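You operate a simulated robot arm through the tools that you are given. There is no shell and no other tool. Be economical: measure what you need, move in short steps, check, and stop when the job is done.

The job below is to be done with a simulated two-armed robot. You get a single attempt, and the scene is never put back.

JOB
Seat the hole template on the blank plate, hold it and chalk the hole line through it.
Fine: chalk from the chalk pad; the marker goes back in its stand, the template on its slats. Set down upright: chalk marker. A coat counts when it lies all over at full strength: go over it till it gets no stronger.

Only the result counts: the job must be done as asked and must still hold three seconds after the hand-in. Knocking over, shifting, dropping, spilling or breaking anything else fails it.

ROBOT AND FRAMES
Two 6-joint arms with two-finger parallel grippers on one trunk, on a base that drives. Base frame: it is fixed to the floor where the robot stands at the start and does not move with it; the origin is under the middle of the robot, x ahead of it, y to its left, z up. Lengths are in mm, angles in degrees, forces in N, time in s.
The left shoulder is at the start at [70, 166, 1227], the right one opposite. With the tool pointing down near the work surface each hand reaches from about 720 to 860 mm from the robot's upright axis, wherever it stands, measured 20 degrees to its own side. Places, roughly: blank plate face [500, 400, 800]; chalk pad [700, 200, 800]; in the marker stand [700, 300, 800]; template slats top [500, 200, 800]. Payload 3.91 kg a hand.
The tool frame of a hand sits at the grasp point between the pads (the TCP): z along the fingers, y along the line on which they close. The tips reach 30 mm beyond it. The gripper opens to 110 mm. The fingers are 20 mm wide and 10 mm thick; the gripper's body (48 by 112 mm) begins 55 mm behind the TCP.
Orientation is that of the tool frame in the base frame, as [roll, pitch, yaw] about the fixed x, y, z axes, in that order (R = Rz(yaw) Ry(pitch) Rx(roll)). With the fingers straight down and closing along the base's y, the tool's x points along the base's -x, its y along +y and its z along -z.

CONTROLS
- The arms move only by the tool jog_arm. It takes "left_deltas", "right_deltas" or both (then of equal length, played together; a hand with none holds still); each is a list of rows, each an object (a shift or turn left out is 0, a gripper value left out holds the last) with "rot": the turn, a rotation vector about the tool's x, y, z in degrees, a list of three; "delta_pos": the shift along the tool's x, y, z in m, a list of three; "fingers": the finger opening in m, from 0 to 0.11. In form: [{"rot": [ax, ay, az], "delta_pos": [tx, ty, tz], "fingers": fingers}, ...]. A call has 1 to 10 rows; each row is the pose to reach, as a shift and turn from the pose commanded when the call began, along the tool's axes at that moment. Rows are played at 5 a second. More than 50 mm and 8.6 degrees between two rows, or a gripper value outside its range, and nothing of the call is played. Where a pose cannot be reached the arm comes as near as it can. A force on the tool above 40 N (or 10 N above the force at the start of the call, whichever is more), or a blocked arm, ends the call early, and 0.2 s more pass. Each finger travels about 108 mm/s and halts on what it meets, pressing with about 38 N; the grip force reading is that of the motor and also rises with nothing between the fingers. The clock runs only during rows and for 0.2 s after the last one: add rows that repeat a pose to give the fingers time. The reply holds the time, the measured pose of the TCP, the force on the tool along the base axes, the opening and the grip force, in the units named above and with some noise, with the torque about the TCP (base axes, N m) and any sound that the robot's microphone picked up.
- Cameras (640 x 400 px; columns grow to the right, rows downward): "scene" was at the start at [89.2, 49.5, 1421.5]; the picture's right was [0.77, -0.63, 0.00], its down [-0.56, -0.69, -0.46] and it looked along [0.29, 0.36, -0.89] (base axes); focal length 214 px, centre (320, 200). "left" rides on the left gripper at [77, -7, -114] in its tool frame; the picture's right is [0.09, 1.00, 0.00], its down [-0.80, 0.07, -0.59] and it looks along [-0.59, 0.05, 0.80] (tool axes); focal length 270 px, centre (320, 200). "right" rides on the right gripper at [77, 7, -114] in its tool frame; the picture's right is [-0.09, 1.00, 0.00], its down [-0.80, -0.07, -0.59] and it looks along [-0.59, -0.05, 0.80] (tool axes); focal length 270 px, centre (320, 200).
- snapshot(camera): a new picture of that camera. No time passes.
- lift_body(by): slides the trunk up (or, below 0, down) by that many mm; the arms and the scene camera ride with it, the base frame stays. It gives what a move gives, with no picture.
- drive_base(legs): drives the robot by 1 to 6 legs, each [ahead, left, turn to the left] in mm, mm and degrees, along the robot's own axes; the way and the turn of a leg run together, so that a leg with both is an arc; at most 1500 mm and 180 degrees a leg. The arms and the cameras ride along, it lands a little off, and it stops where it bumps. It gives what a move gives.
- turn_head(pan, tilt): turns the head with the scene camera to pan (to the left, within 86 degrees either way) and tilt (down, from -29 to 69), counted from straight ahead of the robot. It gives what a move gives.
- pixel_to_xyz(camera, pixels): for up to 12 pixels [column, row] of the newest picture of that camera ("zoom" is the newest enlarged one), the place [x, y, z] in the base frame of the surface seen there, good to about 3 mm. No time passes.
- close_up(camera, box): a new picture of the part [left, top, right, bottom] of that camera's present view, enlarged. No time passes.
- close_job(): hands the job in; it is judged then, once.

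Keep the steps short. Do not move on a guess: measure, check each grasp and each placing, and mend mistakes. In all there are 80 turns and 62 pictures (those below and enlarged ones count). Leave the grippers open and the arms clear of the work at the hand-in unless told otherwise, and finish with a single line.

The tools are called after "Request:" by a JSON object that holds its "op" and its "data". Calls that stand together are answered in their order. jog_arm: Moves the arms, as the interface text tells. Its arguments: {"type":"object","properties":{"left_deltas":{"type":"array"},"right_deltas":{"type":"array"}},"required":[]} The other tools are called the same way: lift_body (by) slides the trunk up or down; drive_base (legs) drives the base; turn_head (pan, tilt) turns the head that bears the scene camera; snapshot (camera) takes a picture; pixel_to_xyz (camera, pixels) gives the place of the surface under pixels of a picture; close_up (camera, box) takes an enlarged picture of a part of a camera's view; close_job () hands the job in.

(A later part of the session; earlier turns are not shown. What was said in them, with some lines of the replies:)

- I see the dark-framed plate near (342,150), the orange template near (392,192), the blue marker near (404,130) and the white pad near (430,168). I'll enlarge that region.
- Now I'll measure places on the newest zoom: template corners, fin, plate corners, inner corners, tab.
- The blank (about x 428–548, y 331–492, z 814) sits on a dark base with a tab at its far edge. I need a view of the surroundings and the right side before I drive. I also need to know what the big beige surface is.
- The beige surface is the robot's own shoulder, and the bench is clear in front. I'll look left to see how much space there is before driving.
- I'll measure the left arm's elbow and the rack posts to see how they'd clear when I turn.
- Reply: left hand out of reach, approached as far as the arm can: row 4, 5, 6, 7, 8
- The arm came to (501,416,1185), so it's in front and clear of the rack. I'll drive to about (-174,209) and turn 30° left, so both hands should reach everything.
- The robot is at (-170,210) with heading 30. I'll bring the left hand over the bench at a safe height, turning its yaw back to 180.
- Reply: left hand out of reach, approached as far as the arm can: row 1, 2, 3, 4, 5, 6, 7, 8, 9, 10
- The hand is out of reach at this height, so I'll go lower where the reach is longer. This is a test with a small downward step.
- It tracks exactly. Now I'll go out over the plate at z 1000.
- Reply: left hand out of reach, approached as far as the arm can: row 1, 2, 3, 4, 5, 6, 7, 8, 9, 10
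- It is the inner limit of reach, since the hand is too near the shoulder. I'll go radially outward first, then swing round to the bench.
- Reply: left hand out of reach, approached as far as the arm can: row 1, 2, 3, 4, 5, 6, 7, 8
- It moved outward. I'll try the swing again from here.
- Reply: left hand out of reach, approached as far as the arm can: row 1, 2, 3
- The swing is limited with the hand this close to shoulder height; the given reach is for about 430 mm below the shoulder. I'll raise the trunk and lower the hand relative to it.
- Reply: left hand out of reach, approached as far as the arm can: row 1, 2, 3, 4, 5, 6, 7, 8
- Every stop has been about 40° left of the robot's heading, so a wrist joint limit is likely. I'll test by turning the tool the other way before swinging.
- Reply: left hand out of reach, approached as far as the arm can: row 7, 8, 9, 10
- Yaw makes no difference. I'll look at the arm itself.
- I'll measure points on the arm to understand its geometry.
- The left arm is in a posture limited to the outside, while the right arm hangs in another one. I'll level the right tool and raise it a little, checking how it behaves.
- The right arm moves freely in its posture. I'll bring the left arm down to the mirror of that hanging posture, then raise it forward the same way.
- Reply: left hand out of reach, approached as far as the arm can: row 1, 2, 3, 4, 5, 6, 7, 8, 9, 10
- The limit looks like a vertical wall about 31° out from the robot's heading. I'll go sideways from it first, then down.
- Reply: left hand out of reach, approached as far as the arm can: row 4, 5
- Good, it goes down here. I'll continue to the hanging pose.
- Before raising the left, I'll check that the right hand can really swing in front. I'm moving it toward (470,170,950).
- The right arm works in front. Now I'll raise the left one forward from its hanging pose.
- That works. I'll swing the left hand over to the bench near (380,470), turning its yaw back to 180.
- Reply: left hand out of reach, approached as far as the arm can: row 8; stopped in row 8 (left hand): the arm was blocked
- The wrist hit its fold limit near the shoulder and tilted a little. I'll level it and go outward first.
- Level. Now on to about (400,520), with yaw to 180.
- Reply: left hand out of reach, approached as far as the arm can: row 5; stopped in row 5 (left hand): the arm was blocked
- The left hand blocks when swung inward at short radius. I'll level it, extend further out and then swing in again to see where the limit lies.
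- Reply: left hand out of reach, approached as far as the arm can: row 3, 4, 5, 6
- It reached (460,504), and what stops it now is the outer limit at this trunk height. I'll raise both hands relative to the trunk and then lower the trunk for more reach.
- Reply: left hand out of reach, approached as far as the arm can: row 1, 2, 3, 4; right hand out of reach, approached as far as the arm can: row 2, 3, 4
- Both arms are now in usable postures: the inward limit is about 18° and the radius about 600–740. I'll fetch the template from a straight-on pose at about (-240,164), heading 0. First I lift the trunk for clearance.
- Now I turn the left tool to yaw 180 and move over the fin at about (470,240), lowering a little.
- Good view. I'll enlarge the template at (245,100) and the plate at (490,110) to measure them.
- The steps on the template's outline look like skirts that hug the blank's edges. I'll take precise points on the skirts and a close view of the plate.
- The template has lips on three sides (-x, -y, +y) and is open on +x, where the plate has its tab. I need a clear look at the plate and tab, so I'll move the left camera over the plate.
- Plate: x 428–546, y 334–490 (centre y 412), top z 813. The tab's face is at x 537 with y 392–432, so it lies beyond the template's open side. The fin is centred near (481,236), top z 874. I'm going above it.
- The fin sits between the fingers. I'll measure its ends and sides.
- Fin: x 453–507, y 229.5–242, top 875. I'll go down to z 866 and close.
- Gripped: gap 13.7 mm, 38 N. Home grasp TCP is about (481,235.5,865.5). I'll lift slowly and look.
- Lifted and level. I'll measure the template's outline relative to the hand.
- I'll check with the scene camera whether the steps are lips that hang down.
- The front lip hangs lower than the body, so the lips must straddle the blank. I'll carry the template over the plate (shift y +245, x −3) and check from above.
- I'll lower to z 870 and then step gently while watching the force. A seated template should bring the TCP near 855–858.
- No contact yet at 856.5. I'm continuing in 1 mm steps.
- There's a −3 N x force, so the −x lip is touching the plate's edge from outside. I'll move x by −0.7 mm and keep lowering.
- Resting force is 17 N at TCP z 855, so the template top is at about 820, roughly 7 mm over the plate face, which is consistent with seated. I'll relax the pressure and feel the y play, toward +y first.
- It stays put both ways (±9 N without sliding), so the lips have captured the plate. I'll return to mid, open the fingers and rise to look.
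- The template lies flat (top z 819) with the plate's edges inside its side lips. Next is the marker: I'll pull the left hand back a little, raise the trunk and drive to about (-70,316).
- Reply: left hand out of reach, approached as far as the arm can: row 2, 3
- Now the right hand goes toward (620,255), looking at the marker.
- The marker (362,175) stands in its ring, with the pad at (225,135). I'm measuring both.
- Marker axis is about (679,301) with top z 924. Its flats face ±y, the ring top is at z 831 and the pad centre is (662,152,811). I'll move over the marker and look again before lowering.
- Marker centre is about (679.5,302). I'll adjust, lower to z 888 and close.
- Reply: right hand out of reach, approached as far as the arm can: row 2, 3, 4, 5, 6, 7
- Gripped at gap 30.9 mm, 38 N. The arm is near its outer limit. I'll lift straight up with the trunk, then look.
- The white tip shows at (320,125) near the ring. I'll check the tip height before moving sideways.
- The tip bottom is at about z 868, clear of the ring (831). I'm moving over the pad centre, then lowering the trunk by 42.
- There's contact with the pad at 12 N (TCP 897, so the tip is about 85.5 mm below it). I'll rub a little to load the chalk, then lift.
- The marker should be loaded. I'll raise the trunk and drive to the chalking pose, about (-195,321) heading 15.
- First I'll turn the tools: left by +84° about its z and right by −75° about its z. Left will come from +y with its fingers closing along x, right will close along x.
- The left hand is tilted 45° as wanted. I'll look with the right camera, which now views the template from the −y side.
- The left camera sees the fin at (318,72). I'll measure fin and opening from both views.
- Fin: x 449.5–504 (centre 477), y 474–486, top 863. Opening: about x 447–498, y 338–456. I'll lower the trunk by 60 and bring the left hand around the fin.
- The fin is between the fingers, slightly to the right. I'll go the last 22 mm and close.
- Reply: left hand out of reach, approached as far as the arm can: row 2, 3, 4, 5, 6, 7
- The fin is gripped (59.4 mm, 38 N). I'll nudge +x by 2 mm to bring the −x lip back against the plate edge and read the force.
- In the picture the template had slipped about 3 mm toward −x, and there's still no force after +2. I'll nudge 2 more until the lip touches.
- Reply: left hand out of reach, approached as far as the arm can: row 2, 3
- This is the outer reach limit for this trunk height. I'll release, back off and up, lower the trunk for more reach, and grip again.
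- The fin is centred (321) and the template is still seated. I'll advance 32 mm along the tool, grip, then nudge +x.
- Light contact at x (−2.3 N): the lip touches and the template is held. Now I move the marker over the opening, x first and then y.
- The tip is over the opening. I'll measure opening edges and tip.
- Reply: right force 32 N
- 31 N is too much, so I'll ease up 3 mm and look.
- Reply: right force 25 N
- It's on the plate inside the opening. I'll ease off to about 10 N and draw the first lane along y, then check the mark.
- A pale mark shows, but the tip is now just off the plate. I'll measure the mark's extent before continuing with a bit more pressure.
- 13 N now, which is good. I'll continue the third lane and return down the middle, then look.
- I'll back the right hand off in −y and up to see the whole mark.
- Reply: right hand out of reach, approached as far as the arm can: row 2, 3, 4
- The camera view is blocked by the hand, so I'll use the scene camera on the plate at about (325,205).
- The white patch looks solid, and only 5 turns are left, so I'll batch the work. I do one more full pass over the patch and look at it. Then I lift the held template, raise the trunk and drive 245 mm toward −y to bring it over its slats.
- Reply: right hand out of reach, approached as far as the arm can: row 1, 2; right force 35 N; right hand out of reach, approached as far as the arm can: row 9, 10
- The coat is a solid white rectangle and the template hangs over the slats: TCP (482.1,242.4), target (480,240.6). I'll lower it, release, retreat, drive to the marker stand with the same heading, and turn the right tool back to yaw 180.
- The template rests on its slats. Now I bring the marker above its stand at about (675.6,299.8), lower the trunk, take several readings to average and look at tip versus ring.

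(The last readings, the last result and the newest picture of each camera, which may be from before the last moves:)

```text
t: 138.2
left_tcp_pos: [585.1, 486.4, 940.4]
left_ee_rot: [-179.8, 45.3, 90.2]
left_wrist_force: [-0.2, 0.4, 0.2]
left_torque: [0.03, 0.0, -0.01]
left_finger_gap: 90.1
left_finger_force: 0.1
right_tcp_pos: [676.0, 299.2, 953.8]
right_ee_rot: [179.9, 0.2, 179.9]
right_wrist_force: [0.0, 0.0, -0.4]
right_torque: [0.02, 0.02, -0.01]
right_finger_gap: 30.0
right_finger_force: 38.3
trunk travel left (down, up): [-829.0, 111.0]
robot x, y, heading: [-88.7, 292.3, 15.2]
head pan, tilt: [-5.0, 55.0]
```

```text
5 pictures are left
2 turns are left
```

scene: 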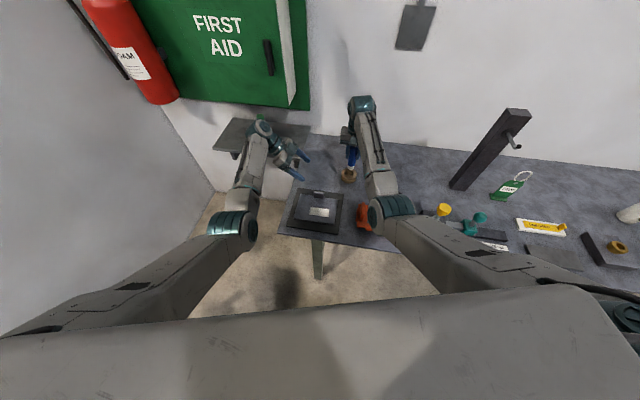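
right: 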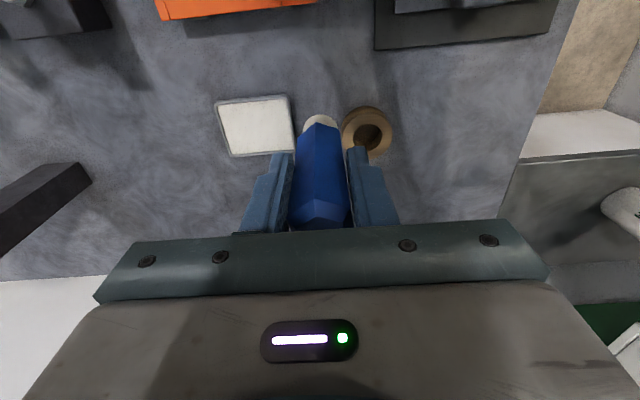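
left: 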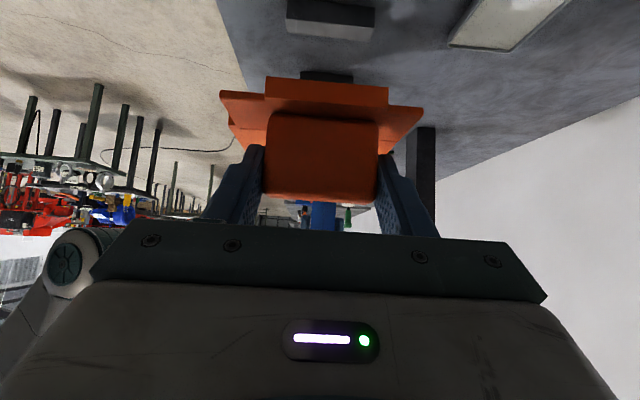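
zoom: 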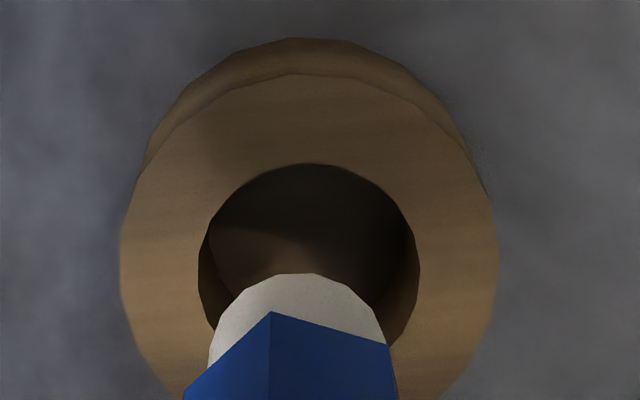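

Tip and ring look the same as when I first lifted the marker (mean TCP (676.4,299.4)). I'll lower it straight into the stand, ending with slow steps, and check before releasing.

Request:
{"op": "jog_arm", "data": {"right_deltas": [{"delta_pos": [0, 0, 0.02]}, {"delta_pos": [0, 0, 0.038]}, {"delta_pos": [0, 0, 0.05]}, {"delta_pos": [0, 0, 0.057]}, {"delta_pos": [0, 0, 0.061]}, {"delta_pos": [0, 0, 0.064]}, {"delta_pos": [0, 0, 0.066]}, {"delta_pos": [0, 0, 0.068]}, {"delta_pos": [0, 0, 0.069]}, {"delta_pos": [0, 0, 0.069]}]}}

Request:
{"op": "close_up", "data": {"camera": "right", "box": [270, 60, 380, 140]}}

Request:
{"op": "close_up", "data": {"camera": "scene", "box": [300, 130, 420, 220]}}

```text
t: 140.4
left_tcp_pos: [580.5, 489.5, 944.0]
left_ee_rot: [179.7, 45.4, 89.9]
left_wrist_force: [-1.2, 0.0, 0.1]
left_torque: [0.0, -0.04, -0.01]
left_finger_gap: 89.9
left_finger_force: 0.0
right_tcp_pos: [672.9, 301.5, 890.1]
right_ee_rot: [179.7, 0.8, 179.9]
right_wrist_force: [-0.5, 5.6, 31.2]
right_torque: [0.47, -0.17, -0.07]
right_finger_gap: 29.4
right_finger_force: 37.8
trunk travel left (down, up): [-829.0, 111.0]
robot x, y, heading: [-82.7, 292.6, 15.4]
head pan, tilt: [-5.0, 55.0]
```

```text
5.00 times, centred on (325, 100) of right
```

zoom: 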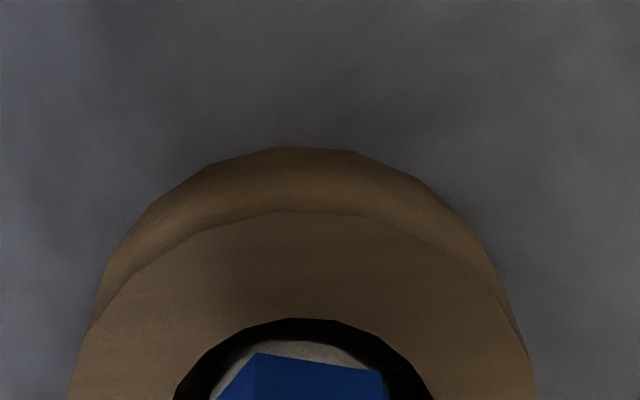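

```text
4.44 times, centred on (360, 175) of scene
1 turns are left
```

zoom: 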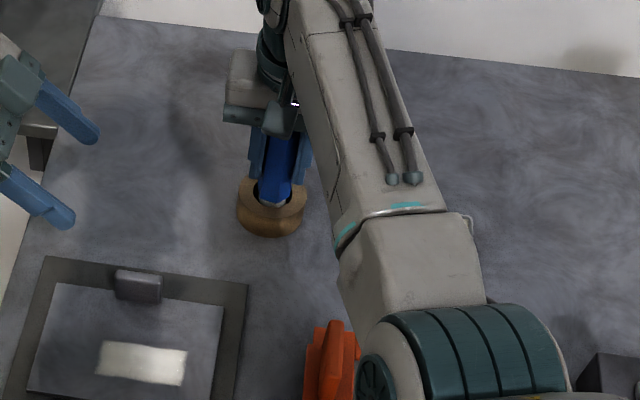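

The tip is inside the ring and pressing on the bottom (31 N). I'll ease the pressure, open, rise straight up clear of the marker and hand the job in.

Request:
{"op": "jog_arm", "data": {"right_deltas": [{"delta_pos": [0, 0, -0.002]}, {"delta_pos": [0, 0, -0.004]}, {"delta_pos": [0, 0, -0.004]}, {"delta_pos": [0, 0, -0.004], "fingers": 0.036}, {"delta_pos": [0, 0, -0.004], "fingers": 0.045}, {"delta_pos": [0, 0, -0.004], "fingers": 0.06}, {"delta_pos": [0, 0, -0.004], "fingers": 0.08}, {"delta_pos": [0, 0, -0.004], "fingers": 0.08}]}}

Request:
{"op": "jog_arm", "data": {"right_deltas": [{"delta_pos": [0, 0, -0.02]}, {"delta_pos": [0, 0, -0.05]}, {"delta_pos": [0, 0, -0.075]}, {"delta_pos": [0, 0, -0.075]}]}}

Request:
{"op": "lift_body", "data": {"by": 80}}

Request:
{"op": "close_job", "data": {}}

```text
t: 142.2
left_tcp_pos: [585.1, 485.8, 941.0]
left_ee_rot: [-179.9, 45.3, 90.2]
left_wrist_force: [-0.5, 0.8, 0.2]
left_torque: [0.02, 0.05, -0.03]
left_finger_gap: 90.0
left_finger_force: 0.1
right_tcp_pos: [676.1, 300.5, 889.9]
right_ee_rot: [179.8, 0.4, 179.9]
right_wrist_force: [-0.8, 0.3, -0.5]
right_torque: [-0.01, -0.04, 0.01]
right_finger_gap: 80.1
right_finger_force: 0.1
trunk travel left (down, up): [-829.0, 111.0]
robot x, y, heading: [-85.2, 289.2, 15.2]
head pan, tilt: [-5.0, 55.0]
```

```text
t: 143.2
left_tcp_pos: [584.4, 487.7, 940.8]
left_ee_rot: [-179.8, 45.3, 90.2]
left_wrist_force: [0.1, 0.4, 0.6]
left_torque: [0.01, 0.0, -0.01]
left_finger_gap: 89.8
left_finger_force: 0.1
right_tcp_pos: [677.0, 300.0, 963.3]
right_ee_rot: [179.8, 0.3, 180.0]
right_wrist_force: [0.0, -0.2, 0.2]
right_torque: [0.01, 0.01, 0.0]
right_finger_gap: 80.4
right_finger_force: 0.1
trunk travel left (down, up): [-829.0, 111.0]
robot x, y, heading: [-86.5, 290.1, 15.2]
head pan, tilt: [-5.0, 55.0]
```

```text
t: 144.4
left_tcp_pos: [584.5, 487.8, 1019.9]
left_ee_rot: [-179.7, 45.3, 90.2]
left_wrist_force: [0.9, -0.1, -0.5]
left_torque: [0.01, -0.03, 0.01]
left_finger_gap: 90.2
left_finger_force: 0.0
right_tcp_pos: [676.9, 299.8, 1043.1]
right_ee_rot: [179.8, 0.3, 180.0]
right_wrist_force: [-0.1, 0.6, 0.2]
right_torque: [0.04, 0.04, 0.04]
right_finger_gap: 79.8
right_finger_force: 0.1
trunk travel left (down, up): [-909.0, 31.0]
robot x, y, heading: [-84.8, 292.9, 14.9]
head pan, tilt: [-5.0, 55.0]
```

```text
The job is handed in.
```

Handed in: the hole patch is chalked solid white by eye, the template is on its slats, and the marker was released seated in its stand, though I took no picture after letting it go.
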